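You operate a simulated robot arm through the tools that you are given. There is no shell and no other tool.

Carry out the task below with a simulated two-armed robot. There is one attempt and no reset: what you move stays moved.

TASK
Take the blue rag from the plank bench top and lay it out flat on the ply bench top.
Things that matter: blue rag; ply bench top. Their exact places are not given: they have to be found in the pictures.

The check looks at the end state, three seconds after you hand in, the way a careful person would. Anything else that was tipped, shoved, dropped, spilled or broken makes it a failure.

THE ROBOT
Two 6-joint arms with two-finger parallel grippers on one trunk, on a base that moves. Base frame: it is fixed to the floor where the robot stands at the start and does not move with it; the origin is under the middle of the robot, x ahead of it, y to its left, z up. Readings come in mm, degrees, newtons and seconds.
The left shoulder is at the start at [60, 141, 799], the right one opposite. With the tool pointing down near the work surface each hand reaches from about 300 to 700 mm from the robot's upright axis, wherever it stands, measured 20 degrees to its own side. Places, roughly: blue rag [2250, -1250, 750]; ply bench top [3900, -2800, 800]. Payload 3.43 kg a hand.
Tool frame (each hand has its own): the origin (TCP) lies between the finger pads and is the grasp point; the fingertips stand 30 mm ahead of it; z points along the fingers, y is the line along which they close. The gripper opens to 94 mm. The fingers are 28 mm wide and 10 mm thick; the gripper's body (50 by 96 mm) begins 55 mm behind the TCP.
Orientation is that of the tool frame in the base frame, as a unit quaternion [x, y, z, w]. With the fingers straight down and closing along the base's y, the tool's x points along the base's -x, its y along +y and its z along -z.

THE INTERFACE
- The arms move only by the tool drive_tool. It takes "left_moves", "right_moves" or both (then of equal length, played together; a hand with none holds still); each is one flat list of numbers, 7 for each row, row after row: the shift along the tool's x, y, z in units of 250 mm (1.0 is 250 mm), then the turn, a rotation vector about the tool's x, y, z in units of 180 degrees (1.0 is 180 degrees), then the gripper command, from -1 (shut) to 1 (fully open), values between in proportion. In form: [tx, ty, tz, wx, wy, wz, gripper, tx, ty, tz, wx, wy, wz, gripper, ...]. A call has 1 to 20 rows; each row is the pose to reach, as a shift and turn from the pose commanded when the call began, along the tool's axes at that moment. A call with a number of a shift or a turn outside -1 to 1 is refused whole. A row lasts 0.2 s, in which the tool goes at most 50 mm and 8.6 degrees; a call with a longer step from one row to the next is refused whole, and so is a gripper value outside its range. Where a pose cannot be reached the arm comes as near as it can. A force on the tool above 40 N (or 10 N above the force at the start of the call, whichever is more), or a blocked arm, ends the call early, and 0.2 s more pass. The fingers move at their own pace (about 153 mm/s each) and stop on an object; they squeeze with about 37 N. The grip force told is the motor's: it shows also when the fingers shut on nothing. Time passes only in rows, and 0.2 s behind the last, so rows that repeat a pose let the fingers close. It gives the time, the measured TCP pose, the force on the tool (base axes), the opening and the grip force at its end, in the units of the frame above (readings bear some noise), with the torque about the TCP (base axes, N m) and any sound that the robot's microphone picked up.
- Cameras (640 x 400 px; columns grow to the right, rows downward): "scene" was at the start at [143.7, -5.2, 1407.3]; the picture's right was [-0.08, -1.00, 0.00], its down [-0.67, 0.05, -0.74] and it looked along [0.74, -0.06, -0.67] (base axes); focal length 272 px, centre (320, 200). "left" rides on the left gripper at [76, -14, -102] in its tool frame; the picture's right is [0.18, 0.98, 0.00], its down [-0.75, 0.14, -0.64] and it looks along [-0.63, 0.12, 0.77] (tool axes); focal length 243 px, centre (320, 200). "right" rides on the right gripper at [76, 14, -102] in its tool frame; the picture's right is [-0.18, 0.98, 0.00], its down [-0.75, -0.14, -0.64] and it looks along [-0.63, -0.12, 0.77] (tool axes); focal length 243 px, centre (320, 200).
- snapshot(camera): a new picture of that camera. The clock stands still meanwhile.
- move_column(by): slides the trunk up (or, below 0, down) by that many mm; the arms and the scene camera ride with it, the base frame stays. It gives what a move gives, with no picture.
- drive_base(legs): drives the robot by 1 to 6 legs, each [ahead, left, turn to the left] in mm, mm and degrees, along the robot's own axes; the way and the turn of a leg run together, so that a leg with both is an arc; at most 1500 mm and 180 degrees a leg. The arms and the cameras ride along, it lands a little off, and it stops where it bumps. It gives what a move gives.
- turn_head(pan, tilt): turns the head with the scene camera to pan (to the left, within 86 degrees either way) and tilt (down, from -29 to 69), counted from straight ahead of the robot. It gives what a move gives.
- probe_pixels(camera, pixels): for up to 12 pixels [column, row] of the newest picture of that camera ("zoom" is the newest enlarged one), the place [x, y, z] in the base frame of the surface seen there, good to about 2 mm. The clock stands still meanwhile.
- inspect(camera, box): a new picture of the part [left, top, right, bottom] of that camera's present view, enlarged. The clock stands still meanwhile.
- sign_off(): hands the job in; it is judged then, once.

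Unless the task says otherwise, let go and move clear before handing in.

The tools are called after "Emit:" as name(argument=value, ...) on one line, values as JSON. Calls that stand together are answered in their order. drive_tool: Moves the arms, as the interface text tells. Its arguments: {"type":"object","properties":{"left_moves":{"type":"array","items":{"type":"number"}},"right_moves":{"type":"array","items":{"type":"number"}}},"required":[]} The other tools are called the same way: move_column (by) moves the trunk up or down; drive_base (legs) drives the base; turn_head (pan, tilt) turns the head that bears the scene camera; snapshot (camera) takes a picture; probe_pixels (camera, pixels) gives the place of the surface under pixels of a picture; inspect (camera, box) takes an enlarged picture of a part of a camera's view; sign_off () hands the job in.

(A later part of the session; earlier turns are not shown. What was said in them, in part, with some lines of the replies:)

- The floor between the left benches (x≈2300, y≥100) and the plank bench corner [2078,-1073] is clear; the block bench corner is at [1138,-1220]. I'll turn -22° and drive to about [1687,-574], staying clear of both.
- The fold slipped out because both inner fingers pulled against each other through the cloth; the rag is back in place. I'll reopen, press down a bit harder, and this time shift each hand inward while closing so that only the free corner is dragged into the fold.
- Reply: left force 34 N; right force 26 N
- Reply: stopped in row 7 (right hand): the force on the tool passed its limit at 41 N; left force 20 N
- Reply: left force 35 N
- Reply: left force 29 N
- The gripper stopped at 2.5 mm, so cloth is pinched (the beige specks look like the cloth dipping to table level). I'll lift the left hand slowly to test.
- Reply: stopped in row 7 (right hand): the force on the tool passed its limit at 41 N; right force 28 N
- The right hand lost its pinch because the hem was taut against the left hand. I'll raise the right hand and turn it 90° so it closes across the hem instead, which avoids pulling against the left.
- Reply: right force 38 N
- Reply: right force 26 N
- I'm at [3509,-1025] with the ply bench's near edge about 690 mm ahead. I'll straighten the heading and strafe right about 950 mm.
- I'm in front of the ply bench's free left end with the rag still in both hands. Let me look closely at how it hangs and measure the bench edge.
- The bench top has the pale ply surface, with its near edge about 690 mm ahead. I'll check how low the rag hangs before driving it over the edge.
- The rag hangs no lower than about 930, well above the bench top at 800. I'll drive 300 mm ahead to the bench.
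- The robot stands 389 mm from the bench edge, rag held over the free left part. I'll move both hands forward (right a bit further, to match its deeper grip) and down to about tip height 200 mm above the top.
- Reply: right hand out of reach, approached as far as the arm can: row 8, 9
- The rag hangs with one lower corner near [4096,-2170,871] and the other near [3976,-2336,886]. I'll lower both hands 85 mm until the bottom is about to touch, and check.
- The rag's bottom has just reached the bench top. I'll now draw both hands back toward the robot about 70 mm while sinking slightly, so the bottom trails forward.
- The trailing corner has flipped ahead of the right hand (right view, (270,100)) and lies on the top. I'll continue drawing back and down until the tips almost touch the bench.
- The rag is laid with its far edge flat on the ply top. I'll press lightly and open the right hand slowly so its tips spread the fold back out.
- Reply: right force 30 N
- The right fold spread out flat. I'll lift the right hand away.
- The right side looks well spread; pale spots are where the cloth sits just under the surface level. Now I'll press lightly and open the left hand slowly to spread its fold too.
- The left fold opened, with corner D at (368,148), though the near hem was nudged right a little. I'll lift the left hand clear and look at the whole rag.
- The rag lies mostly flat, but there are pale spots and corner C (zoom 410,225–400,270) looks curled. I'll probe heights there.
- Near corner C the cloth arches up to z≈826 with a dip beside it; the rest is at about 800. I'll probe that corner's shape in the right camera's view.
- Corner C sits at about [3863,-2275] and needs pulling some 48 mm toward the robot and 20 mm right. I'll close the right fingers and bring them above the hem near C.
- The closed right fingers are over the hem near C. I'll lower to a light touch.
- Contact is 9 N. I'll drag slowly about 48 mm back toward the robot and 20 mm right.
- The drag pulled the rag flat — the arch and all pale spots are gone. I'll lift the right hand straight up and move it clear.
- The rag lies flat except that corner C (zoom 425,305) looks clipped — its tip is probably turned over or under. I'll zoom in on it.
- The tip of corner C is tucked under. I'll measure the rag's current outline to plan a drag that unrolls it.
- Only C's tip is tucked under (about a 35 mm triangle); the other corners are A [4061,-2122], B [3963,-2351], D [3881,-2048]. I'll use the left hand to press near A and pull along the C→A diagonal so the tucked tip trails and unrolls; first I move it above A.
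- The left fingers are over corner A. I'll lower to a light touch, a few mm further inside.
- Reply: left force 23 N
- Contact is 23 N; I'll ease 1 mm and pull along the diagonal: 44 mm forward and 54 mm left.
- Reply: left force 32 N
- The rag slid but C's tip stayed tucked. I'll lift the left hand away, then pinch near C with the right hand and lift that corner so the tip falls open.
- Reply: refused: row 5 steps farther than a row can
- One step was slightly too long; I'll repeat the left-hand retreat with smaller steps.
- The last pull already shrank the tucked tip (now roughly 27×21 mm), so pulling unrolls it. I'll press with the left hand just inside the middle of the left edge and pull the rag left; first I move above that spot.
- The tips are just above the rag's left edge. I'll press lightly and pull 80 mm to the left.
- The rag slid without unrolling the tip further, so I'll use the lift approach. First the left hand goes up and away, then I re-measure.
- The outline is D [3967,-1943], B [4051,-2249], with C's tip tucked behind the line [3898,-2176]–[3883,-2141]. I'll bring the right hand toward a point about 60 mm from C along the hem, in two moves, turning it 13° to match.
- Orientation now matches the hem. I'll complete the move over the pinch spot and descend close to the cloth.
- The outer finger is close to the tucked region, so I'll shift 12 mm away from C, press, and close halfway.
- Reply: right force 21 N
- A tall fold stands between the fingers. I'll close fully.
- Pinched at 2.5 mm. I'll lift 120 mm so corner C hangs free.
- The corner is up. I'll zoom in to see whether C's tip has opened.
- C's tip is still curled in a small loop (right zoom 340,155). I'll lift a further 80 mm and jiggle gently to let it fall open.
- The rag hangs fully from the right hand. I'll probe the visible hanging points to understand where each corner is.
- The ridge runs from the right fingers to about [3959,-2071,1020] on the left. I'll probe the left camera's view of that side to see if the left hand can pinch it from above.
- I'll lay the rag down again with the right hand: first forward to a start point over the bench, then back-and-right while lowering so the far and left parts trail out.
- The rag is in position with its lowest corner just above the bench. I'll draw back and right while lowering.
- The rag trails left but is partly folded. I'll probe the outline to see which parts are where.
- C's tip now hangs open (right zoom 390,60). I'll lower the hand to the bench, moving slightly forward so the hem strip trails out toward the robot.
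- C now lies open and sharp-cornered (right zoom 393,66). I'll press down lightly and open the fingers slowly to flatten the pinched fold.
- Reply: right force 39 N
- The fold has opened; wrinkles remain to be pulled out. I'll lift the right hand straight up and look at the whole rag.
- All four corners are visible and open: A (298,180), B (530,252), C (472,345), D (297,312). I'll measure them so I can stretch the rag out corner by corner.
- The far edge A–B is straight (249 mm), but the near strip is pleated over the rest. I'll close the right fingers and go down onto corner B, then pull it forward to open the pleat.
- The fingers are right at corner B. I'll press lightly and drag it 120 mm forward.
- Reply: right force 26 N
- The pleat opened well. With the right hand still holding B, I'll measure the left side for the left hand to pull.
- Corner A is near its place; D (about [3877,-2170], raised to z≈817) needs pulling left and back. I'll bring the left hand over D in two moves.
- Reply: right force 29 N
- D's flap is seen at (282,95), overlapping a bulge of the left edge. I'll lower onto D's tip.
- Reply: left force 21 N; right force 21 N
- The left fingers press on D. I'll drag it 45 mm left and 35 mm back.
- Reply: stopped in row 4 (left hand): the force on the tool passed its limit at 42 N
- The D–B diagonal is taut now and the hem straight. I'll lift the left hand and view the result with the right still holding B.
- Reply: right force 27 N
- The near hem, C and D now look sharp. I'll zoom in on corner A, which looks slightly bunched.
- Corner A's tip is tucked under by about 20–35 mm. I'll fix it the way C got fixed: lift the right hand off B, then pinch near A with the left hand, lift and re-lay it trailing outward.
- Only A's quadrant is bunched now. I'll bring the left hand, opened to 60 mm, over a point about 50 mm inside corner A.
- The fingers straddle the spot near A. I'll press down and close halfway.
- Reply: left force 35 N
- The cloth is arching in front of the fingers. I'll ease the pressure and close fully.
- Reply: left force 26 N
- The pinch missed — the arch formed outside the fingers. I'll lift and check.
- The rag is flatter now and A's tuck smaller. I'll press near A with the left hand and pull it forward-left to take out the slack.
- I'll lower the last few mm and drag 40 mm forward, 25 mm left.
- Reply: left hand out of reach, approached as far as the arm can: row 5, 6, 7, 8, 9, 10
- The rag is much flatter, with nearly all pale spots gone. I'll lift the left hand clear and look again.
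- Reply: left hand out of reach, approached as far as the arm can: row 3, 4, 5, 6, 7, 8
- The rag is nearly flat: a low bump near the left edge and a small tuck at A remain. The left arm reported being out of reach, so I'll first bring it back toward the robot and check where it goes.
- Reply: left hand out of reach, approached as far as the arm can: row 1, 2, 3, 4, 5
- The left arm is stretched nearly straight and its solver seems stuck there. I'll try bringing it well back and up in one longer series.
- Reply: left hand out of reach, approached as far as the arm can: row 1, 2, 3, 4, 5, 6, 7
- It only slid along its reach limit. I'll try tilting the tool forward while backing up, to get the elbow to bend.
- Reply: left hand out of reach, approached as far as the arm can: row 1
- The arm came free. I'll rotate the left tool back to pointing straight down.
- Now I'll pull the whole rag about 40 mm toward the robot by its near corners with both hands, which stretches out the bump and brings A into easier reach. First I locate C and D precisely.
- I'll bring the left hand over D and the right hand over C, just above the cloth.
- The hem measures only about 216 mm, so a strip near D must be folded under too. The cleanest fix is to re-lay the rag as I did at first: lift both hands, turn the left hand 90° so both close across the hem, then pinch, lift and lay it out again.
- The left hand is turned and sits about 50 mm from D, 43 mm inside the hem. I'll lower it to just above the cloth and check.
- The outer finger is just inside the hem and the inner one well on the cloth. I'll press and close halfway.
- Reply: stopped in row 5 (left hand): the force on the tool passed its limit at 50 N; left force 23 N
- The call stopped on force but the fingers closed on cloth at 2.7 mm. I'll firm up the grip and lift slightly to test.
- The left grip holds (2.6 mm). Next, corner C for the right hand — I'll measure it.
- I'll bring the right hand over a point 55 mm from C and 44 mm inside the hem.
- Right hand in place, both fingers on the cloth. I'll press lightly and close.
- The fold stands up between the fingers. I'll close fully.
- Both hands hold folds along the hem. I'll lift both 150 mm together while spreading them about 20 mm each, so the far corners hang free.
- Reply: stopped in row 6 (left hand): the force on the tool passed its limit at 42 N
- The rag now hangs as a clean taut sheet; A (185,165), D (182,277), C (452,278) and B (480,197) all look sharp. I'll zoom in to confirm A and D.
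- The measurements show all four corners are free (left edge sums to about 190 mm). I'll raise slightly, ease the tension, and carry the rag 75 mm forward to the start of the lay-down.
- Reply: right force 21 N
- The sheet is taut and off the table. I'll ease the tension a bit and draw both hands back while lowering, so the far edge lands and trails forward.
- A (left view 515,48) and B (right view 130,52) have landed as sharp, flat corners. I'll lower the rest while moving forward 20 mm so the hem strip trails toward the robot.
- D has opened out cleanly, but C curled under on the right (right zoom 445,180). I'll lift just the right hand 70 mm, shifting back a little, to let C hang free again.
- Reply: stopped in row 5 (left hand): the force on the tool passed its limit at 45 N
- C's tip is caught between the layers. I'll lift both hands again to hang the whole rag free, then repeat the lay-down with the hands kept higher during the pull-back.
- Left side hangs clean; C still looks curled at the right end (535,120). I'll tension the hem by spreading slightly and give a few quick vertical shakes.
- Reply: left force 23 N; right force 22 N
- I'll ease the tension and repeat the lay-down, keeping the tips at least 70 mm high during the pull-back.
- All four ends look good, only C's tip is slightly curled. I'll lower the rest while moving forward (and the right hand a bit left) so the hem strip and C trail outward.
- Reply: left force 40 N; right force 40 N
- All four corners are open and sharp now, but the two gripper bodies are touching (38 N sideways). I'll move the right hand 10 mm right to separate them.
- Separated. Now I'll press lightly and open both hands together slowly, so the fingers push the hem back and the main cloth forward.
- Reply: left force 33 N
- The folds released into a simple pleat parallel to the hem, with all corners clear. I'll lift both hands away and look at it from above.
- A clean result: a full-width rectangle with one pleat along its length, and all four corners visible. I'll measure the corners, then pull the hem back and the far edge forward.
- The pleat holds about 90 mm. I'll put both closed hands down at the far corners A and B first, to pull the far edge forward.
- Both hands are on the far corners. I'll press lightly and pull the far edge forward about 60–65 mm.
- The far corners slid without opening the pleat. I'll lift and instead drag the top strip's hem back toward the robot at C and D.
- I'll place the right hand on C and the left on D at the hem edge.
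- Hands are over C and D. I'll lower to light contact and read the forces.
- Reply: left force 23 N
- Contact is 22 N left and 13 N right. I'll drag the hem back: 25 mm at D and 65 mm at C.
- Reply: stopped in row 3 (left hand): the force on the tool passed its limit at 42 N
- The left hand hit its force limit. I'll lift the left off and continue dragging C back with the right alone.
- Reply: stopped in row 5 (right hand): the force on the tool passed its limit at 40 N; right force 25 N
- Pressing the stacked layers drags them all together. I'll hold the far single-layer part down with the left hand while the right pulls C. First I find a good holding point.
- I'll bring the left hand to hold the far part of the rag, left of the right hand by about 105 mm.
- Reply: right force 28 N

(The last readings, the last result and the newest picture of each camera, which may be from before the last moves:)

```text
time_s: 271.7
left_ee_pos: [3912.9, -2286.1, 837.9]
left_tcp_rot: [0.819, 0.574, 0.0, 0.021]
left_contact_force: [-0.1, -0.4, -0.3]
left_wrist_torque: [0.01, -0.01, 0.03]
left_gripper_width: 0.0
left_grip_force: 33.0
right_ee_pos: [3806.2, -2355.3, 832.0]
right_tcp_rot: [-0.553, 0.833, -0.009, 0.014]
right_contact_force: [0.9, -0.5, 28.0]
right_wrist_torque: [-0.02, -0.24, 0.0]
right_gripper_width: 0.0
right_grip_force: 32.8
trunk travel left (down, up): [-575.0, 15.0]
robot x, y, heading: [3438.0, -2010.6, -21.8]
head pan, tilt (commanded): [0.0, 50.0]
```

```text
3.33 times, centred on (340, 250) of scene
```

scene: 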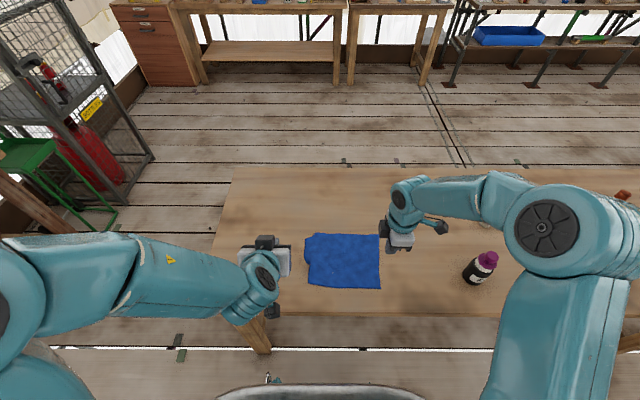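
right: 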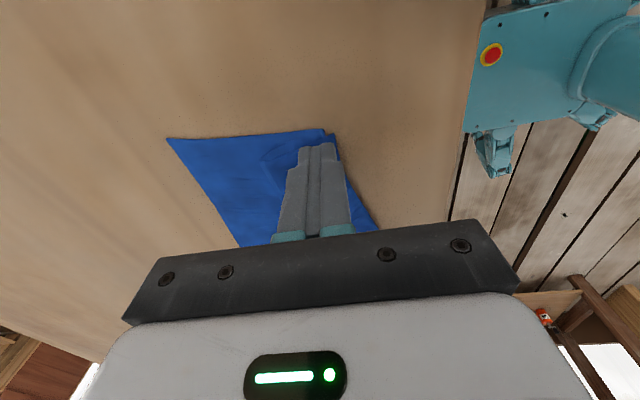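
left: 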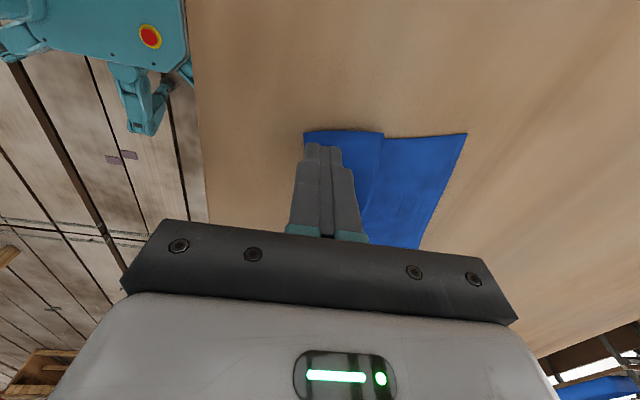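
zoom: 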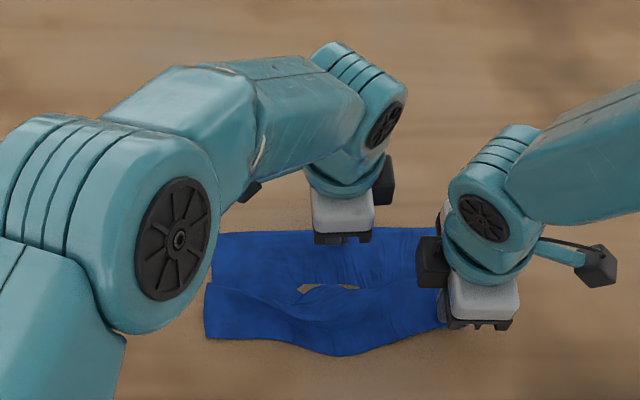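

I'll press the left hold, ease the right a little, and pull them apart: right 35 mm back, left 25 mm forward.

Emit:
drive_tool(left_moves=[0, 0, 0.015, 0, 0, 0, -1, 0, 0, 0.027, 0, 0, 0, -1, 0, 0.012, 0.027, 0, 0, 0, -1, 0, 0.024, 0.027, 0, 0, 0, -1, 0, 0.036, 0.027, 0, 0, 0, -1, 0, 0.05, 0.027, 0, 0, 0, -1, 0, 0.064, 0.027, 0, 0, 0, -1, 0, 0.078, 0.027, 0, 0, 0, -1, 0, 0.092, 0.027, 0, 0, 0, -1, 0, 0.1, 0.027, 0, 0, 0, -1], right_moves=[0, 0, -0.004, 0, 0, 0, -1, 0, 0, -0.006, 0, 0, 0, -1, 0.002, 0.016, -0.006, 0, 0, 0, -1, 0.004, 0.032, -0.006, 0, 0, 0, -1, 0.006, 0.048, -0.006, 0, 0, 0, -1, 0.008, 0.066, -0.006, 0, 0, 0, -1, 0.01, 0.084, -0.006, 0, 0, 0, -1, 0.012, 0.102, -0.006, 0, 0, 0, -1, 0.014, 0.12, -0.006, 0, 0, 0, -1, 0.014, 0.14, -0.006, 0, 0, 0, -1])

Emit:
inspect(camera="scene", box=[270, 190, 410, 310])

Emit:
snapshot(camera="right")

```text
time_s: 273.9
left_ee_pos: [3936.2, -2293.4, 831.3]
left_tcp_rot: [0.819, 0.573, 0.0, 0.019]
left_contact_force: [-6.5, -0.7, 9.8]
left_wrist_torque: [0.1, 0.19, 0.09]
left_gripper_width: 0.0
left_grip_force: 32.4
right_ee_pos: [3773.8, -2345.5, 833.1]
right_tcp_rot: [-0.553, 0.833, -0.008, 0.015]
right_contact_force: [6.0, 0.0, 17.2]
right_wrist_torque: [-0.14, -0.29, 0.06]
right_gripper_width: 0.2
right_grip_force: 32.9
trunk travel left (down, up): [-575.0, 15.0]
robot x, y, heading: [3438.4, -2012.5, -21.5]
head pan, tilt (commanded): [0.0, 50.0]
```

```text
3.33 times, centred on (340, 250) of scene
```

zoom: 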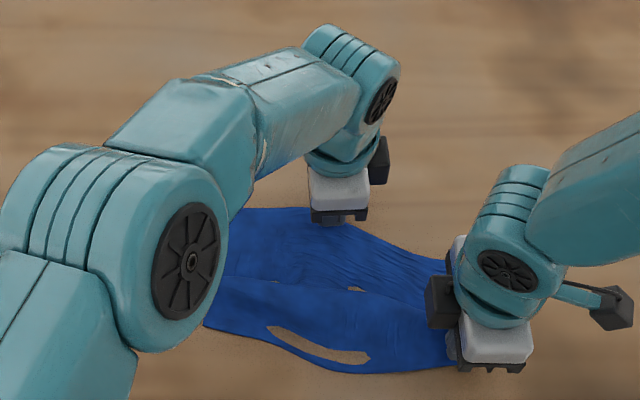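

```text
taken
```

right: 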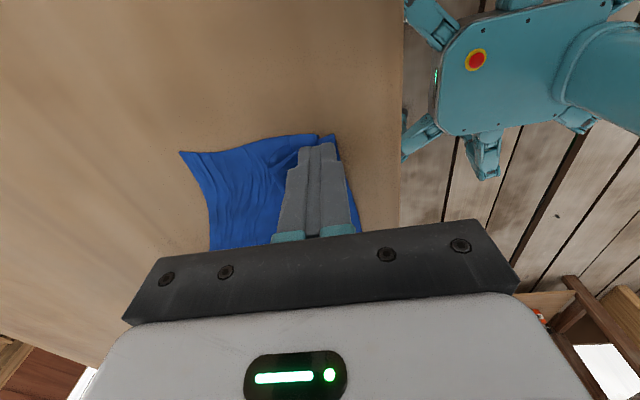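

The middle opened, but the right edge still moves as one. I'll use the fingers as spreaders instead: straddle the pleat line and open, one finger pushing the strip back and the other pushing the main cloth forward. First I lift both hands and look.

Emit:
drive_tool(left_moves=[0, 0, -0.05, 0, 0, 0, -1, 0, 0, -0.15, 0, 0, 0, -1, 0.06, 0, -0.28, 0, 0, 0, -1, 0.2, 0, -0.4, 0, 0, 0, -1, 0.36, 0, -0.48, 0, 0, 0, -1, 0.54, -0.05, -0.5, 0, 0, 0, -1, 0.72, -0.1, -0.5, 0, 0, 0, -1, 0.9, -0.15, -0.5, 0, 0, 0, -1, 0.9, -0.15, -0.5, 0, 0, 0, -1], right_moves=[0, 0, -0.05, 0, 0, 0, -1, 0, 0, -0.15, 0, 0, 0, -1, 0.02, 0, -0.28, 0, 0, 0, -1, 0.06, 0, -0.4, 0, 0, 0, -1, 0.12, 0, -0.5, 0, 0, 0, -1, 0.2, 0, -0.5, 0, 0, 0, -1, 0.25, 0, -0.5, 0, 0, 0, -1, 0.25, 0, -0.5, 0, 0, 0, -1, 0.25, 0, -0.5, 0, 0, 0, -1])

Emit:
inspect(camera="scene", box=[270, 200, 410, 310])

Emit:
probe_pixels(camera="zoom", pixels=[[200, 325], [440, 350], [200, 240], [440, 270], [440, 300], [400, 300], [250, 290], [300, 300], [350, 300], [420, 330], [230, 260], [320, 250]])

```text
time_s: 275.9
left_ee_pos: [3974.7, -2066.8, 951.9]
left_tcp_rot: [0.819, 0.573, 0.0, 0.019]
left_contact_force: [0.5, -0.6, -0.6]
left_wrist_torque: [-0.03, 0.03, -0.02]
left_gripper_width: 0.1
left_grip_force: 33.2
right_ee_pos: [3746.8, -2402.8, 956.0]
right_tcp_rot: [-0.552, 0.834, -0.006, 0.015]
right_contact_force: [-0.1, -0.7, -0.1]
right_wrist_torque: [0.02, -0.02, -0.01]
right_gripper_width: 0.0
right_grip_force: 33.0
trunk travel left (down, up): [-575.0, 15.0]
robot x, y, heading: [3438.5, -2010.5, -22.0]
head pan, tilt (commanded): [0.0, 50.0]
```

```text
3.64 times, centred on (340, 255) of scene
```

zoom: 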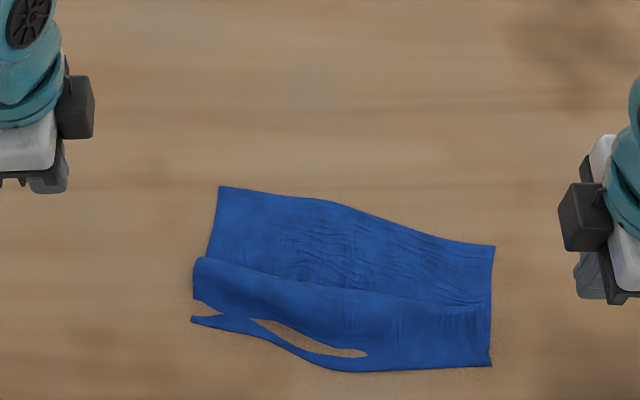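

```text
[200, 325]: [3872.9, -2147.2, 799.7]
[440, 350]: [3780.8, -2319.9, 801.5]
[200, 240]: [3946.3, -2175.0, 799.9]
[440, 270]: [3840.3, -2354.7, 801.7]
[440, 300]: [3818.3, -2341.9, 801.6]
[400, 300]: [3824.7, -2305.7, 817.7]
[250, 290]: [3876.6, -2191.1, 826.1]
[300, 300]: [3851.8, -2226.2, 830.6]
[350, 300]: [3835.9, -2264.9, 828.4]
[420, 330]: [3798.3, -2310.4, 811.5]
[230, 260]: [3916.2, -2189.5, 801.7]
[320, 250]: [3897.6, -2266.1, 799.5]
```

The pleat runs as a raised roll (z≈826) from (200,258) to (490,305). I'll put both closed hands down on that line, left and right, ready to spread it.

Emit:
drive_tool(left_moves=[-0.14, -0.02, 0.02, 0, 0, 0, -1, -0.28, -0.05, 0.06, 0, 0, 0, -1, -0.42, -0.07, 0.13, 0, 0, 0, -1, -0.55, -0.092, 0.22, 0, 0, 0, -1, -0.55, -0.092, 0.32, 0, 0, 0, -1, -0.55, -0.092, 0.4, 0, 0, 0, -1, -0.55, -0.092, 0.45, 0, 0, 0, -1, -0.55, -0.092, 0.47, 0, 0, 0, -1], right_moves=[-0.08, -0.045, 0.02, 0, 0, 0, -1, -0.16, -0.09, 0.06, 0, 0, 0, -1, -0.24, -0.135, 0.13, 0, 0, 0, -1, -0.302, -0.173, 0.22, 0, 0, 0, -1, -0.302, -0.173, 0.32, 0, 0, 0, -1, -0.302, -0.173, 0.4, 0, 0, 0, -1, -0.302, -0.173, 0.46, 0, 0, 0, -1, -0.302, -0.173, 0.485, 0, 0, 0, -1])

Emit:
snapshot(camera="left")

Emit:
snapshot(camera="right")

```text
time_s: 277.7
left_ee_pos: [3908.6, -2191.6, 835.5]
left_tcp_rot: [0.819, 0.573, 0.0, 0.019]
left_contact_force: [0.7, -0.5, 0.0]
left_wrist_torque: [-0.01, 0.0, -0.02]
left_gripper_width: 0.0
left_grip_force: 33.1
right_ee_pos: [3816.6, -2349.0, 838.5]
right_tcp_rot: [-0.553, 0.833, -0.007, 0.014]
right_contact_force: [0.5, 0.2, 0.3]
right_wrist_torque: [0.01, 0.01, 0.0]
right_gripper_width: 0.1
right_grip_force: 33.1
trunk travel left (down, up): [-575.0, 15.0]
robot x, y, heading: [3440.2, -2012.4, -21.8]
head pan, tilt (commanded): [0.0, 50.0]
```

```text
taken
```

left: 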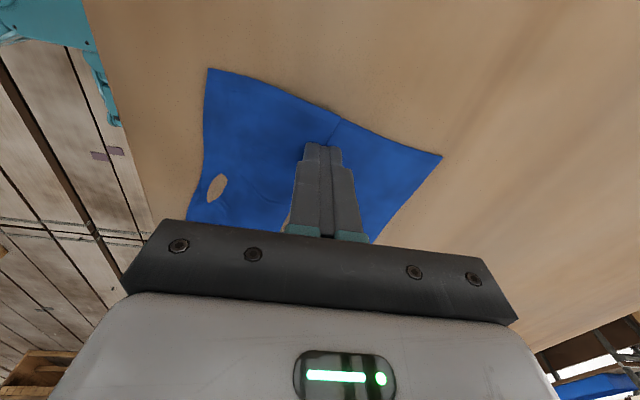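

```text
taken
```

right: 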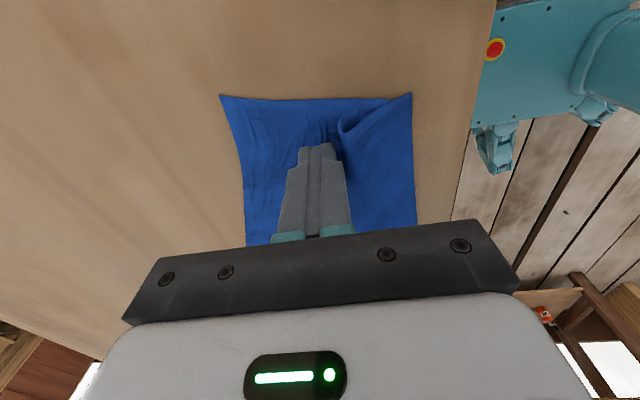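

Both views show the pleat is nearly open at the edges. I'll press lightly and open the fingers fully to spread it.

Emit:
drive_tool(left_moves=[0, 0, 0.012, 0, 0, 0, -1, 0, 0, 0.018, 0, 0, 0, -0.9, 0, 0, 0.018, 0, 0, 0, -0.7, 0, 0, 0.018, 0, 0, 0, -0.5, 0, 0, 0.018, 0, 0, 0, -0.3, 0, 0, 0.018, 0, 0, 0, -0.1, 0, 0, 0.018, 0, 0, 0, 0.1, 0, 0, 0.018, 0, 0, 0, 0.3, 0, 0, 0.018, 0, 0, 0, 0.5, 0, 0, 0.018, 0, 0, 0, 0.7], right_moves=[0, 0, 0.02, 0, 0, 0, -1, 0, 0, 0.028, 0, 0, 0, -0.9, 0, 0, 0.028, 0, 0, 0, -0.7, 0, 0, 0.028, 0, 0, 0, -0.5, 0, 0, 0.028, 0, 0, 0, -0.3, 0, 0, 0.028, 0, 0, 0, -0.1, 0, 0, 0.028, 0, 0, 0, 0.1, 0, 0, 0.028, 0, 0, 0, 0.3, 0, 0, 0.028, 0, 0, 0, 0.5, 0, 0, 0.028, 0, 0, 0, 0.7])

Emit:
inspect(camera="scene", box=[270, 200, 410, 310])

Emit:
snapshot(camera="left")

Emit:
snapshot(camera="right")

```text
time_s: 279.8
left_ee_pos: [3911.1, -2192.7, 834.5]
left_tcp_rot: [0.819, 0.574, 0.001, 0.024]
left_contact_force: [1.7, -0.9, 17.8]
left_wrist_torque: [0.51, 0.72, -0.02]
left_gripper_width: 78.8
left_grip_force: 0.1
right_ee_pos: [3818.9, -2349.5, 833.2]
right_tcp_rot: [-0.553, 0.833, -0.01, 0.014]
right_contact_force: [0.4, -0.4, 22.0]
right_wrist_torque: [0.2, 1.03, 0.02]
right_gripper_width: 79.1
right_grip_force: 0.1
trunk travel left (down, up): [-575.0, 15.0]
robot x, y, heading: [3435.8, -2011.0, -21.6]
head pan, tilt (commanded): [0.0, 50.0]
stopped in row 10 (left hand): the force on the tool passed its limit at 41 N (the readings are from after the stop); the commanded pose is now the measured one
```

```text
3.64 times, centred on (340, 255) of scene
```

zoom: 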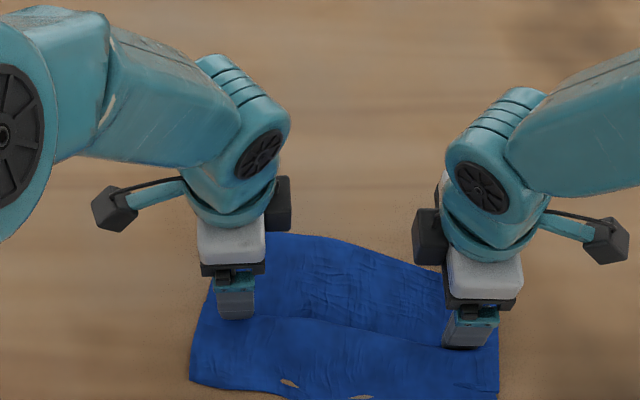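

```text
taken
```

left: 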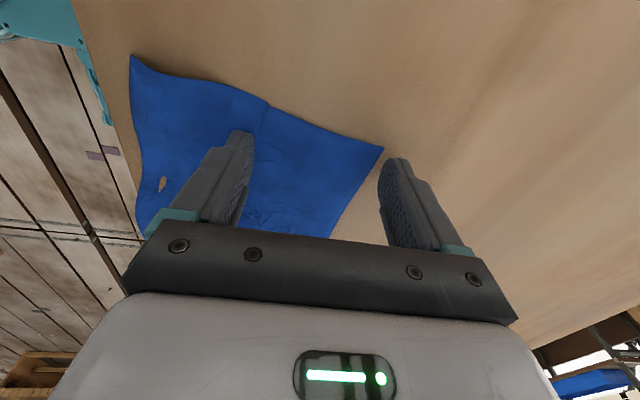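

```text
taken
```

right: 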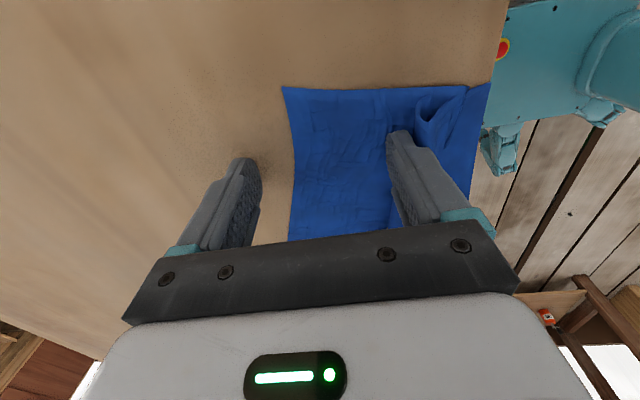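

The rag slid back a bit and the hem now nears the bench edge. I'll lift both hands and check before doing more.

Emit:
drive_tool(left_moves=[0, 0, -0.05, 0, 0, 0, 0.6, 0, 0, -0.15, 0, 0, 0, 0.6, 0.06, 0, -0.28, 0, 0, 0, 0, 0.2, 0, -0.4, 0, 0, 0, -0.6, 0.36, 0, -0.48, 0, 0, 0, -1, 0.5, 0, -0.5, 0, 0, 0, -1, 0.5, 0, -0.5, 0, 0, 0, -1], right_moves=[0, 0, -0.05, 0, 0, 0, 0.6, 0, 0, -0.15, 0, 0, 0, 0.6, 0.04, 0, -0.28, 0, 0, 0, 0, 0.12, 0, -0.4, 0, 0, 0, -0.6, 0.22, 0, -0.48, 0, 0, 0, -1, 0.3, 0, -0.5, 0, 0, 0, -1, 0.3, 0, -0.5, 0, 0, 0, -1])

Emit:
inspect(camera="scene", box=[270, 220, 410, 330])

Emit:
probe_pixels(camera="zoom", pixels=[[200, 310], [300, 320], [480, 330], [220, 180], [300, 180], [480, 230], [250, 250], [350, 250], [430, 280], [320, 370]])

```text
time_s: 281.4
left_ee_pos: [3950.5, -2071.0, 958.4]
left_tcp_rot: [0.818, 0.574, 0.001, 0.022]
left_contact_force: [-0.5, 0.5, 0.0]
left_wrist_torque: [-0.03, -0.04, 0.02]
left_gripper_width: 0.1
left_grip_force: 33.0
right_ee_pos: [3785.8, -2423.5, 955.3]
right_tcp_rot: [-0.552, 0.834, -0.007, 0.014]
right_contact_force: [-0.3, -0.4, -0.4]
right_wrist_torque: [-0.01, -0.02, -0.01]
right_gripper_width: 0.0
right_grip_force: 33.5
trunk travel left (down, up): [-575.0, 15.0]
robot x, y, heading: [3434.3, -2013.9, -21.6]
head pan, tilt (commanded): [0.0, 50.0]
```

```text
3.64 times, centred on (340, 275) of scene
```

zoom: 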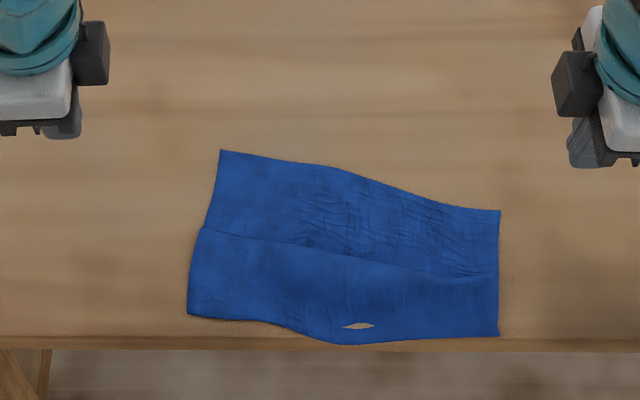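

```text
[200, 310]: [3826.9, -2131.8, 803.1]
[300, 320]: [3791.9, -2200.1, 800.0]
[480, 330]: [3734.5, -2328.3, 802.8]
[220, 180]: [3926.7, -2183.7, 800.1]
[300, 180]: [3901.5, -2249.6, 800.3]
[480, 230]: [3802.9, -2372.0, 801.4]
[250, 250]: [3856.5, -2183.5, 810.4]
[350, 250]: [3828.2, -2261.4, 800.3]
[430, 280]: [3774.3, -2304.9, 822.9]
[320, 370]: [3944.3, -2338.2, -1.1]
```

The hem is now very close to the bench edge, so the far edge must be pulled forward. I'll measure the corners and a holding point on the hem.

Emit:
probe_pixels(camera="zoom", pixels=[[222, 153], [498, 213], [496, 334], [189, 312], [340, 340], [380, 330], [420, 325], [340, 320], [205, 230], [495, 276], [340, 250], [440, 322]])

```text
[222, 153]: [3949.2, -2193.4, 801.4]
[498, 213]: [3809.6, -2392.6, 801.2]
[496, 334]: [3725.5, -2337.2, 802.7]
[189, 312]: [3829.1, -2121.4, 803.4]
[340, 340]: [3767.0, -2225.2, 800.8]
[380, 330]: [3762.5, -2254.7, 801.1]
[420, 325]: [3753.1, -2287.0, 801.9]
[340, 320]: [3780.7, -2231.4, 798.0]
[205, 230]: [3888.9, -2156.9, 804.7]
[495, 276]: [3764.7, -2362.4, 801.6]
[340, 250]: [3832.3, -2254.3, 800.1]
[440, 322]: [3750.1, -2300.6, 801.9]
```

C and the hem middle sit right at the bench edge, so I'll first bring the whole rag forward by its far corners A and B, with firmer contact this time.

Emit:
drive_tool(left_moves=[-0.12, 0.03, 0.02, 0, 0, 0, -1, -0.25, 0.065, 0.06, 0, 0, 0, -1, -0.38, 0.1, 0.13, 0, 0, 0, -1, -0.505, 0.129, 0.22, 0, 0, 0, -1, -0.505, 0.129, 0.33, 0, 0, 0, -1, -0.505, 0.129, 0.42, 0, 0, 0, -1, -0.505, 0.129, 0.48, 0, 0, 0, -1, -0.505, 0.129, 0.5, 0, 0, 0, -1, -0.505, 0.129, 0.507, 0, 0, 0, -1], right_moves=[-0.06, 0, 0.02, 0, 0, 0, -1, -0.12, 0, 0.06, 0, 0, 0, -1, -0.194, -0.007, 0.13, 0, 0, 0, -1, -0.194, -0.007, 0.22, 0, 0, 0, -1, -0.194, -0.007, 0.33, 0, 0, 0, -1, -0.194, -0.007, 0.42, 0, 0, 0, -1, -0.194, -0.007, 0.47, 0, 0, 0, -1, -0.194, -0.007, 0.49, 0, 0, 0, -1, -0.194, -0.007, 0.495, 0, 0, 0, -1])

Emit:
snapshot(camera="left")

Emit:
snapshot(camera="right")

```text
time_s: 283.4
left_ee_pos: [3940.0, -2203.6, 832.9]
left_tcp_rot: [0.818, 0.574, 0.002, 0.021]
left_contact_force: [-0.4, 0.5, -0.8]
left_wrist_torque: [-0.02, -0.02, 0.01]
left_gripper_width: 0.0
left_grip_force: 33.3
right_ee_pos: [3809.7, -2378.2, 833.7]
right_tcp_rot: [-0.552, 0.834, -0.008, 0.015]
right_contact_force: [-0.1, -1.0, 0.2]
right_wrist_torque: [0.01, -0.01, -0.01]
right_gripper_width: 0.0
right_grip_force: 33.0
trunk travel left (down, up): [-575.0, 15.0]
robot x, y, heading: [3434.5, -2013.7, -21.9]
head pan, tilt (commanded): [0.0, 50.0]
```

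```text
taken
```

left: 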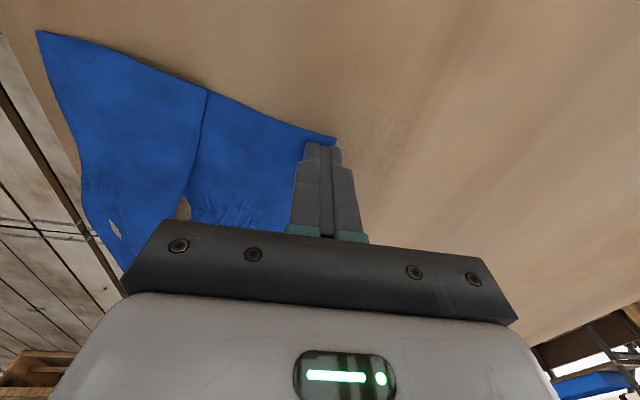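

```text
taken
```

right: 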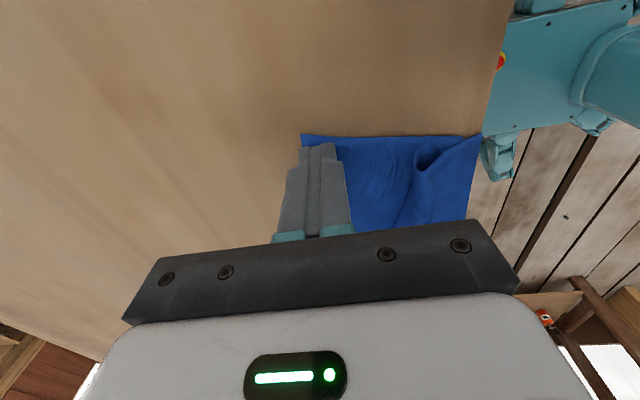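

Not yet in contact. I'll lower 4–5 mm more and then pull: left 55 mm, right 100 mm forward.

Emit:
drive_tool(left_moves=[0, 0, 0.01, 0, 0, 0, -1, 0, 0, 0.018, 0, 0, 0, -1, 0, 0.02, 0.018, 0, 0, 0, -1, 0, 0.04, 0.018, 0, 0, 0, -1, 0, 0.06, 0.018, 0, 0, 0, -1, 0, 0.08, 0.018, 0, 0, 0, -1, 0, 0.1, 0.018, 0, 0, 0, -1, 0, 0.12, 0.018, 0, 0, 0, -1, 0, 0.14, 0.018, 0, 0, 0, -1, 0, 0.16, 0.018, 0, 0, 0, -1, 0, 0.18, 0.018, 0, 0, 0, -1, 0, 0.2, 0.018, 0, 0, 0, -1, 0, 0.22, 0.018, 0, 0, 0, -1], right_moves=[0, 0, 0.01, 0, 0, 0, -1, 0, 0, 0.018, 0, 0, 0, -1, 0, -0.036, 0.018, 0, 0, 0, -1, 0, -0.073, 0.018, 0, 0, 0, -1, 0, -0.109, 0.018, 0, 0, 0, -1, 0, -0.145, 0.018, 0, 0, 0, -1, 0, -0.182, 0.018, 0, 0, 0, -1, 0, -0.218, 0.018, 0, 0, 0, -1, 0, -0.255, 0.018, 0, 0, 0, -1, 0, -0.291, 0.018, 0, 0, 0, -1, 0, -0.327, 0.018, 0, 0, 0, -1, 0, -0.364, 0.018, 0, 0, 0, -1, 0, -0.4, 0.018, 0, 0, 0, -1])

Emit:
inspect(camera="scene", box=[270, 200, 410, 330])

Emit:
snapshot(camera="right")

```text
time_s: 286.2
left_ee_pos: [3990.9, -2221.2, 831.4]
left_tcp_rot: [0.818, 0.574, 0.002, 0.024]
left_contact_force: [-7.0, 4.2, 32.3]
left_wrist_torque: [0.46, 0.31, 0.05]
left_gripper_width: 0.0
left_grip_force: 33.2
right_ee_pos: [3900.2, -2416.0, 832.4]
right_tcp_rot: [-0.552, 0.834, -0.009, 0.015]
right_contact_force: [-1.4, 1.0, 7.4]
right_wrist_torque: [-0.03, 0.13, -0.02]
right_gripper_width: 0.0
right_grip_force: 32.9
trunk travel left (down, up): [-575.0, 15.0]
robot x, y, heading: [3436.4, -2010.1, -22.1]
head pan, tilt (commanded): [0.0, 50.0]
```

```text
3.08 times, centred on (340, 265) of scene
```

zoom: 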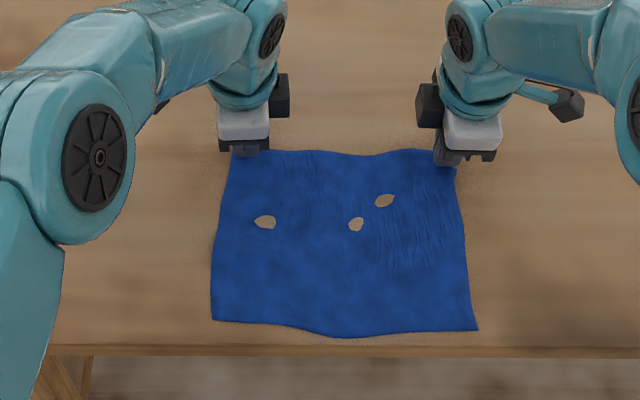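

```text
taken
```

right: 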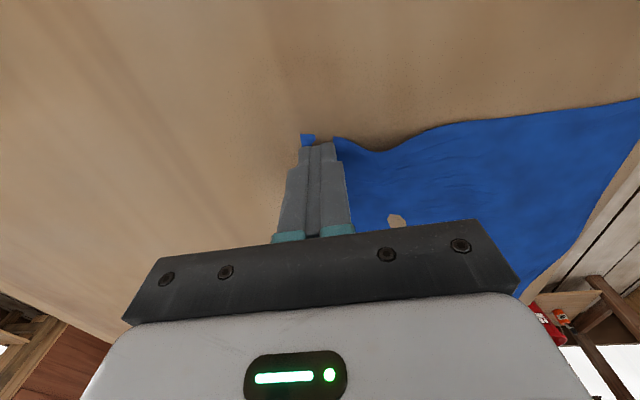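

Excellent — the pleat opened completely and the rag is a full rectangle. I'll lift both hands straight up and inspect.

Emit:
drive_tool(left_moves=[0, 0, -0.02, 0, 0, 0, -1, 0, 0, -0.08, 0, 0, 0, -1, 0, 0, -0.2, 0, 0, 0, -1, 0.02, -0.04, -0.34, 0, 0, 0, -1, 0.06, -0.12, -0.46, 0, 0, 0, -1, 0.16, -0.24, -0.5, 0, 0, 0, -1, 0.3, -0.3, -0.5, 0, 0, 0, -1, 0.45, -0.35, -0.5, 0, 0, 0, -1, 0.45, -0.35, -0.5, 0, 0, 0, -1], right_moves=[0, 0, -0.02, 0, 0, 0, -1, 0, 0, -0.08, 0, 0, 0, -1, 0, 0, -0.2, 0, 0, 0, -1, 0.02, 0.04, -0.34, 0, 0, 0, -1, 0.06, 0.12, -0.46, 0, 0, 0, -1, 0.14, 0.24, -0.5, 0, 0, 0, -1, 0.22, 0.3, -0.5, 0, 0, 0, -1, 0.28, 0.35, -0.5, 0, 0, 0, -1, 0.28, 0.35, -0.5, 0, 0, 0, -1])

Emit:
inspect(camera="scene", box=[270, 210, 410, 330])

Emit:
snapshot(camera="left")

Emit:
snapshot(camera="right")

```text
time_s: 288.2
left_ee_pos: [3948.7, -2085.0, 944.7]
left_tcp_rot: [0.818, 0.575, 0.0, 0.02]
left_contact_force: [0.9, 0.2, -0.4]
left_wrist_torque: [0.02, -0.02, -0.01]
left_gripper_width: 0.0
left_grip_force: 32.2
right_ee_pos: [3790.3, -2448.5, 951.2]
right_tcp_rot: [-0.553, 0.833, -0.007, 0.014]
right_contact_force: [0.1, -0.5, 0.2]
right_wrist_torque: [0.01, -0.01, -0.06]
right_gripper_width: 0.1
right_grip_force: 33.4
trunk travel left (down, up): [-575.0, 15.0]
robot x, y, heading: [3440.3, -2013.9, -21.9]
head pan, tilt (commanded): [0.0, 50.0]
```

```text
3.33 times, centred on (340, 270) of scene
```

zoom: 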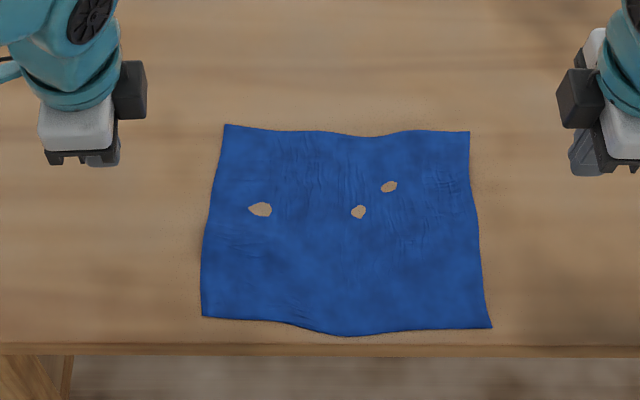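

```text
taken
```

left: 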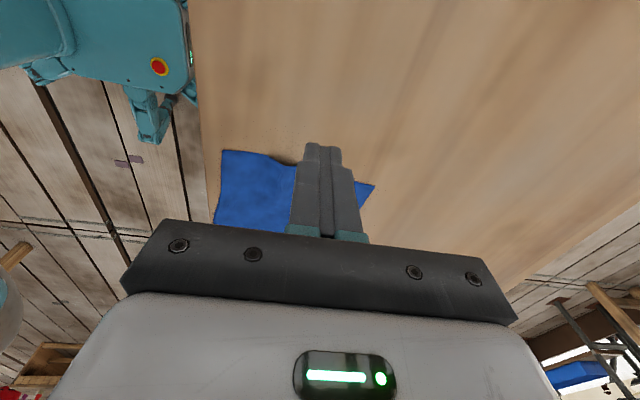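

```text
taken
```

right: 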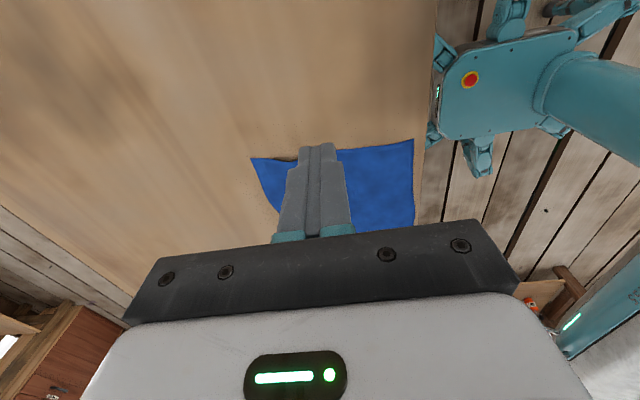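

All four corners are sharp and the rag is a full rectangle. I'll measure corners and heights across it.

Emit:
probe_pixels(camera="zoom", pixels=[[226, 127], [467, 134], [489, 325], [204, 314], [345, 333], [207, 220], [478, 220], [340, 135], [300, 180], [420, 200], [300, 260], [400, 280]])

Emit:
inspect(camera="scene", box=[295, 240, 390, 315])

```text
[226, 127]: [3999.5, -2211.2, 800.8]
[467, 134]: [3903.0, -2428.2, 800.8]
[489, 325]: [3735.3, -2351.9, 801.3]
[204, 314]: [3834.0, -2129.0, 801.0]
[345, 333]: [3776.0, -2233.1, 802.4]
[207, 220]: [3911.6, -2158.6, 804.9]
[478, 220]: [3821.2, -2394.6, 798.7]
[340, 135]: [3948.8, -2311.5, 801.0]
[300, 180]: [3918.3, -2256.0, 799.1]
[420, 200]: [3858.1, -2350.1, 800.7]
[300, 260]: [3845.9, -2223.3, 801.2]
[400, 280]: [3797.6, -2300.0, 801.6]
```

```text
5.33 times, centred on (342, 278) of scene
```

zoom: 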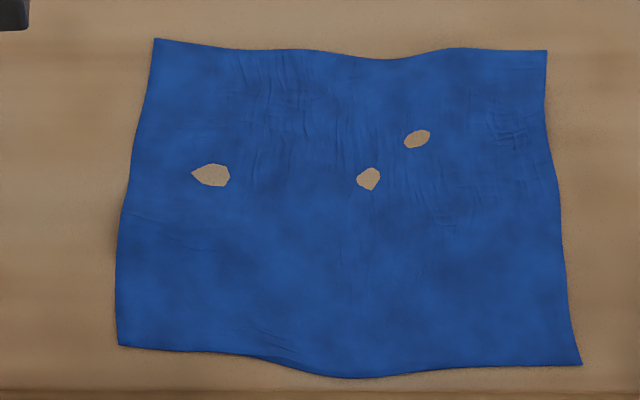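

The rag measures about 240×184 mm, flat at z≈800–802, but the hem is only 9–23 mm from the bench edge. One more gentle pull at A and B, slightly outward and forward, should take out the last wrinkles; I move both hands there.

Emit:
drive_tool(left_moves=[-0.11, 0.08, 0.02, 0, 0, 0, -1, -0.22, 0.16, 0.05, 0, 0, 0, -1, -0.33, 0.24, 0.1, 0, 0, 0, -1, -0.448, 0.328, 0.17, 0, 0, 0, -1, -0.448, 0.328, 0.27, 0, 0, 0, -1, -0.448, 0.328, 0.36, 0, 0, 0, -1, -0.448, 0.328, 0.42, 0, 0, 0, -1, -0.448, 0.328, 0.443, 0, 0, 0, -1, -0.448, 0.328, 0.443, 0, 0, 0, -1], right_moves=[-0.07, -0.09, 0.02, 0, 0, 0, -1, -0.15, -0.18, 0.05, 0, 0, 0, -1, -0.22, -0.27, 0.1, 0, 0, 0, -1, -0.294, -0.351, 0.17, 0, 0, 0, -1, -0.294, -0.351, 0.27, 0, 0, 0, -1, -0.294, -0.351, 0.36, 0, 0, 0, -1, -0.294, -0.351, 0.43, 0, 0, 0, -1, -0.294, -0.351, 0.469, 0, 0, 0, -1, -0.294, -0.351, 0.469, 0, 0, 0, -1])

Emit:
snapshot(camera="left")

Emit:
snapshot(camera="right")

```text
time_s: 290.2
left_ee_pos: [3987.5, -2222.6, 844.3]
left_tcp_rot: [0.818, 0.574, 0.001, 0.021]
left_contact_force: [1.0, -0.2, -0.1]
left_wrist_torque: [0.02, 0.01, -0.03]
left_gripper_width: 0.2
left_grip_force: 32.7
right_ee_pos: [3902.1, -2412.7, 838.2]
right_tcp_rot: [-0.552, 0.833, -0.007, 0.014]
right_contact_force: [0.1, 0.5, 0.0]
right_wrist_torque: [-0.01, -0.01, 0.0]
right_gripper_width: 0.0
right_grip_force: 33.4
trunk travel left (down, up): [-575.0, 15.0]
robot x, y, heading: [3435.3, -2012.4, -21.7]
head pan, tilt (commanded): [0.0, 50.0]
```

```text
taken
```

left: 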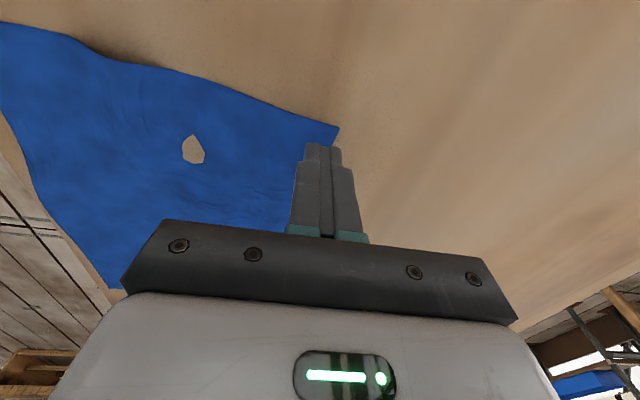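

```text
taken
```

right: 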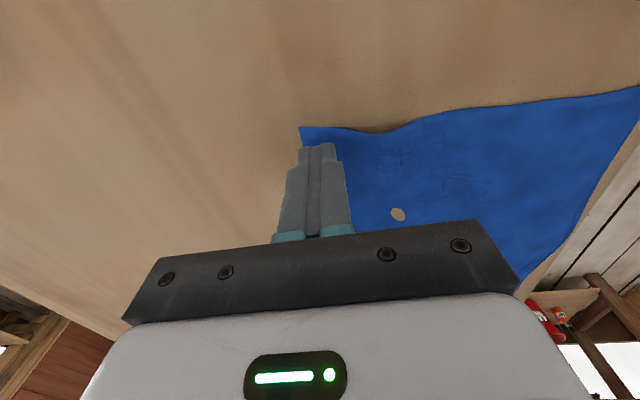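

Both hands are right over A and B. I'll press lightly and pull 22 mm forward and 10 mm outward each.

Emit:
drive_tool(left_moves=[0, 0, 0.03, 0, 0, 0, -1, 0, 0, 0.048, 0, 0, 0, -1, 0, 0, 0.053, 0, 0, 0, -1, 0.007, 0.015, 0.053, 0, 0, 0, -1, 0.013, 0.03, 0.053, 0, 0, 0, -1, 0.02, 0.045, 0.053, 0, 0, 0, -1, 0.027, 0.06, 0.053, 0, 0, 0, -1, 0.033, 0.075, 0.053, 0, 0, 0, -1, 0.04, 0.088, 0.053, 0, 0, 0, -1], right_moves=[0, 0, 0.015, 0, 0, 0, -1, 0, 0, 0.026, 0, 0, 0, -1, 0, 0, 0.031, 0, 0, 0, -1, 0.007, -0.015, 0.031, 0, 0, 0, -1, 0.013, -0.03, 0.031, 0, 0, 0, -1, 0.02, -0.045, 0.031, 0, 0, 0, -1, 0.027, -0.06, 0.031, 0, 0, 0, -1, 0.033, -0.075, 0.031, 0, 0, 0, -1, 0.04, -0.088, 0.031, 0, 0, 0, -1])

Emit:
inspect(camera="scene", box=[270, 210, 410, 330])

```text
time_s: 292.2
left_ee_pos: [4011.5, -2217.8, 832.5]
left_tcp_rot: [0.818, 0.574, 0.0, 0.023]
left_contact_force: [-2.5, -4.3, 6.0]
left_wrist_torque: [-0.02, 0.11, 0.07]
left_gripper_width: 0.2
left_grip_force: 32.8
right_ee_pos: [3919.8, -2429.5, 831.5]
right_tcp_rot: [-0.553, 0.833, -0.008, 0.016]
right_contact_force: [1.5, 6.8, 11.4]
right_wrist_torque: [0.17, 0.07, -0.07]
right_gripper_width: 0.0
right_grip_force: 32.9
trunk travel left (down, up): [-575.0, 15.0]
robot x, y, heading: [3434.5, -2014.5, -21.9]
head pan, tilt (commanded): [0.0, 50.0]
```

```text
3.33 times, centred on (340, 270) of scene
```

zoom: 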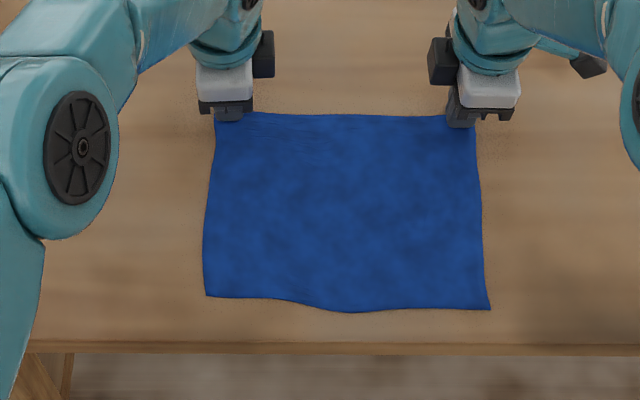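

The rag is now perfectly flat with no pale spots and the hem clear of the bench edge. I'll lift both hands straight up and move them away.

Emit:
drive_tool(left_moves=[0, 0, -0.015, 0, 0, 0, -1, 0, 0, -0.05, 0, 0, 0, -1, 0, 0, -0.12, 0, 0, 0, -1, 0, 0, -0.24, 0, 0, 0, -1, 0.02, -0.04, -0.38, 0, 0, 0, -1, 0.08, -0.12, -0.5, 0, 0, 0, -1, 0.18, -0.24, -0.55, 0, 0, 0, -1, 0.3, -0.36, -0.55, 0, 0, 0, -1, 0.42, -0.48, -0.55, 0, 0, 0, -1, 0.54, -0.6, -0.55, 0, 0, 0, -1, 0.54, -0.6, -0.55, 0, 0, 0, -1], right_moves=[0, 0, -0.015, 0, 0, 0, -1, 0, 0, -0.05, 0, 0, 0, -1, 0, 0, -0.12, 0, 0, 0, -1, 0, 0, -0.24, 0, 0, 0, -1, 0, 0.04, -0.38, 0, 0, 0, -1, 0.02, 0.12, -0.5, 0, 0, 0, -1, 0.06, 0.24, -0.55, 0, 0, 0, -1, 0.1, 0.4, -0.55, 0, 0, 0, -1, 0.12, 0.55, -0.55, 0, 0, 0, -1, 0.14, 0.7, -0.55, 0, 0, 0, -1, 0.14, 0.7, -0.55, 0, 0, 0, -1])

Emit:
snapshot(camera="scene")

Emit:
inspect(camera="scene", box=[280, 215, 400, 315])

Emit:
probe_pixels(camera="zoom", pixels=[[200, 120], [300, 120], [440, 130], [200, 200], [320, 200], [450, 200], [200, 270], [320, 270], [450, 270], [320, 160], [260, 240], [400, 240]])

```text
time_s: 294.6
left_ee_pos: [3914.9, -2037.2, 957.7]
left_tcp_rot: [0.819, 0.574, 0.0, 0.019]
left_contact_force: [0.3, -0.7, -0.6]
left_wrist_torque: [-0.01, 0.06, 0.0]
left_gripper_width: 0.2
left_grip_force: 33.0
right_ee_pos: [3741.3, -2397.9, 958.1]
right_tcp_rot: [-0.553, 0.833, -0.006, 0.013]
right_contact_force: [-0.6, -0.2, -0.8]
right_wrist_torque: [0.02, 0.0, -0.01]
right_gripper_width: 0.1
right_grip_force: 33.1
trunk travel left (down, up): [-575.0, 15.0]
robot x, y, heading: [3436.0, -2016.6, -22.0]
head pan, tilt (commanded): [0.0, 50.0]
```

```text
taken
```

scene: 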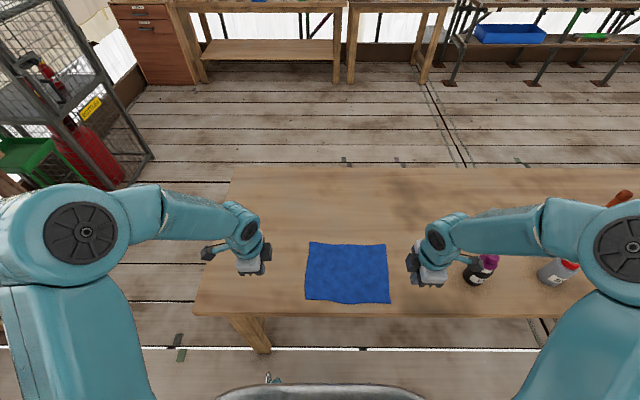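

```text
4.00 times, centred on (340, 265) of scene
```

zoom: 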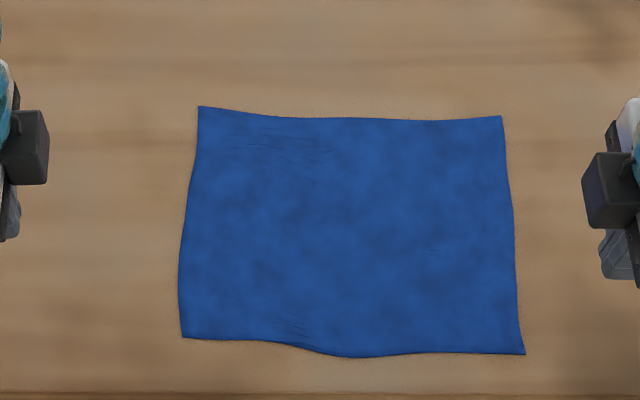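

```text
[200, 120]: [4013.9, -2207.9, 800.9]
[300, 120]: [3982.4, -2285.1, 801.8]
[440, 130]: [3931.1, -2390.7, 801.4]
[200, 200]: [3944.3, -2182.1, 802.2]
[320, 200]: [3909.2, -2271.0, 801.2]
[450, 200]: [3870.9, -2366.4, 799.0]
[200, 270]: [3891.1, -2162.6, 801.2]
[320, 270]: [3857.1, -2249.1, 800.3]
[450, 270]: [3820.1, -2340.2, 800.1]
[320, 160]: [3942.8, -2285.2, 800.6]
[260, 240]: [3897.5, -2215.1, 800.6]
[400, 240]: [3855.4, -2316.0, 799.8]
```

The rag lies flat on the ply top at z≈799–802 with all corners open, and the bottles are untouched. I'll back the robot off 250 mm to be well clear and take a last look.

Emit:
drive_base(legs=[[-250, 0, 0]])

Emit:
snapshot(camera="scene")

Emit:
inspect(camera="scene", box=[200, 130, 560, 300])

```text
time_s: 298.4
left_ee_pos: [3679.3, -1944.5, 959.0]
left_tcp_rot: [0.821, 0.571, 0.001, 0.021]
left_contact_force: [-0.1, -0.1, -0.3]
left_wrist_torque: [0.0, -0.01, 0.0]
left_gripper_width: 0.0
left_grip_force: 33.4
right_ee_pos: [3503.1, -2305.7, 958.6]
right_tcp_rot: [-0.549, 0.836, -0.008, 0.016]
right_contact_force: [-0.8, 0.5, -0.3]
right_wrist_torque: [0.01, -0.03, -0.01]
right_gripper_width: 0.3
right_grip_force: 33.0
trunk travel left (down, up): [-575.0, 15.0]
robot x, y, heading: [3202.3, -1919.2, -22.5]
head pan, tilt (commanded): [0.0, 50.0]
```

```text
taken
```

scene: 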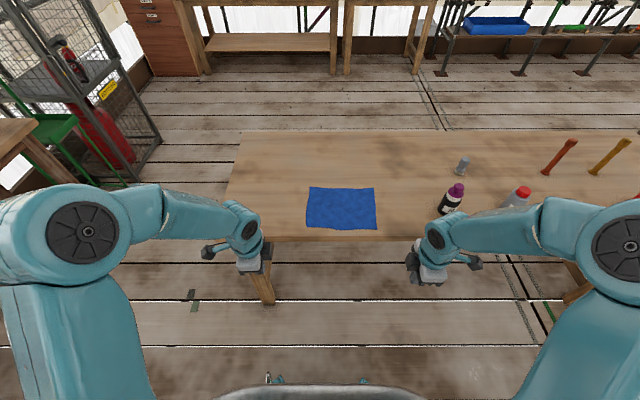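

```text
1.78 times, centred on (380, 215) of scene
```

zoom: 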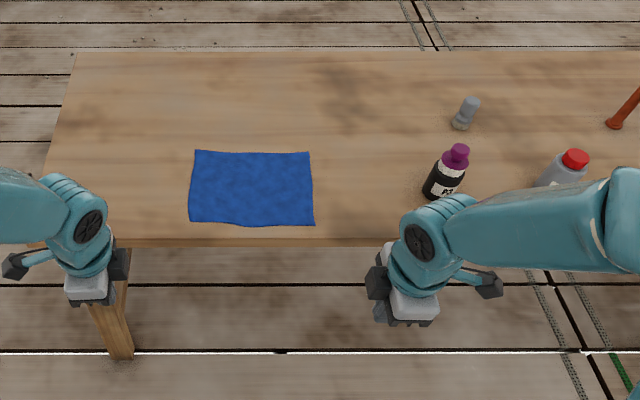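

The rag lies flat and fully spread on the ply bench (zoom 190–314, 150–227). All the items on that bench are upright, and the robot is clear. I'm handing in the job.

Emit:
sign_off()

```text
The job is handed in.
```

The blue rag is off the plank bench and lying flat on the ply bench top, with all four corners open and its surface level to within about 2 mm. I've handed the job in, but the check gave no result back.

- **Position:** the rag sits near the left end of the ply bench, with its near edge a few centimetres in from the bench edge.
- **Laying it out:** the first lay-down left a corner tucked under. I lifted and re-laid the rag, then stretched it by its corners until it was flat.
- **Other items:** the last picture shows the ply bench items upright. I noticed no contact with anything else, but I did not look back at the plank bench after leaving it.
- **Robot:** both hands let go, and the robot backed off about 250 mm before I handed in.
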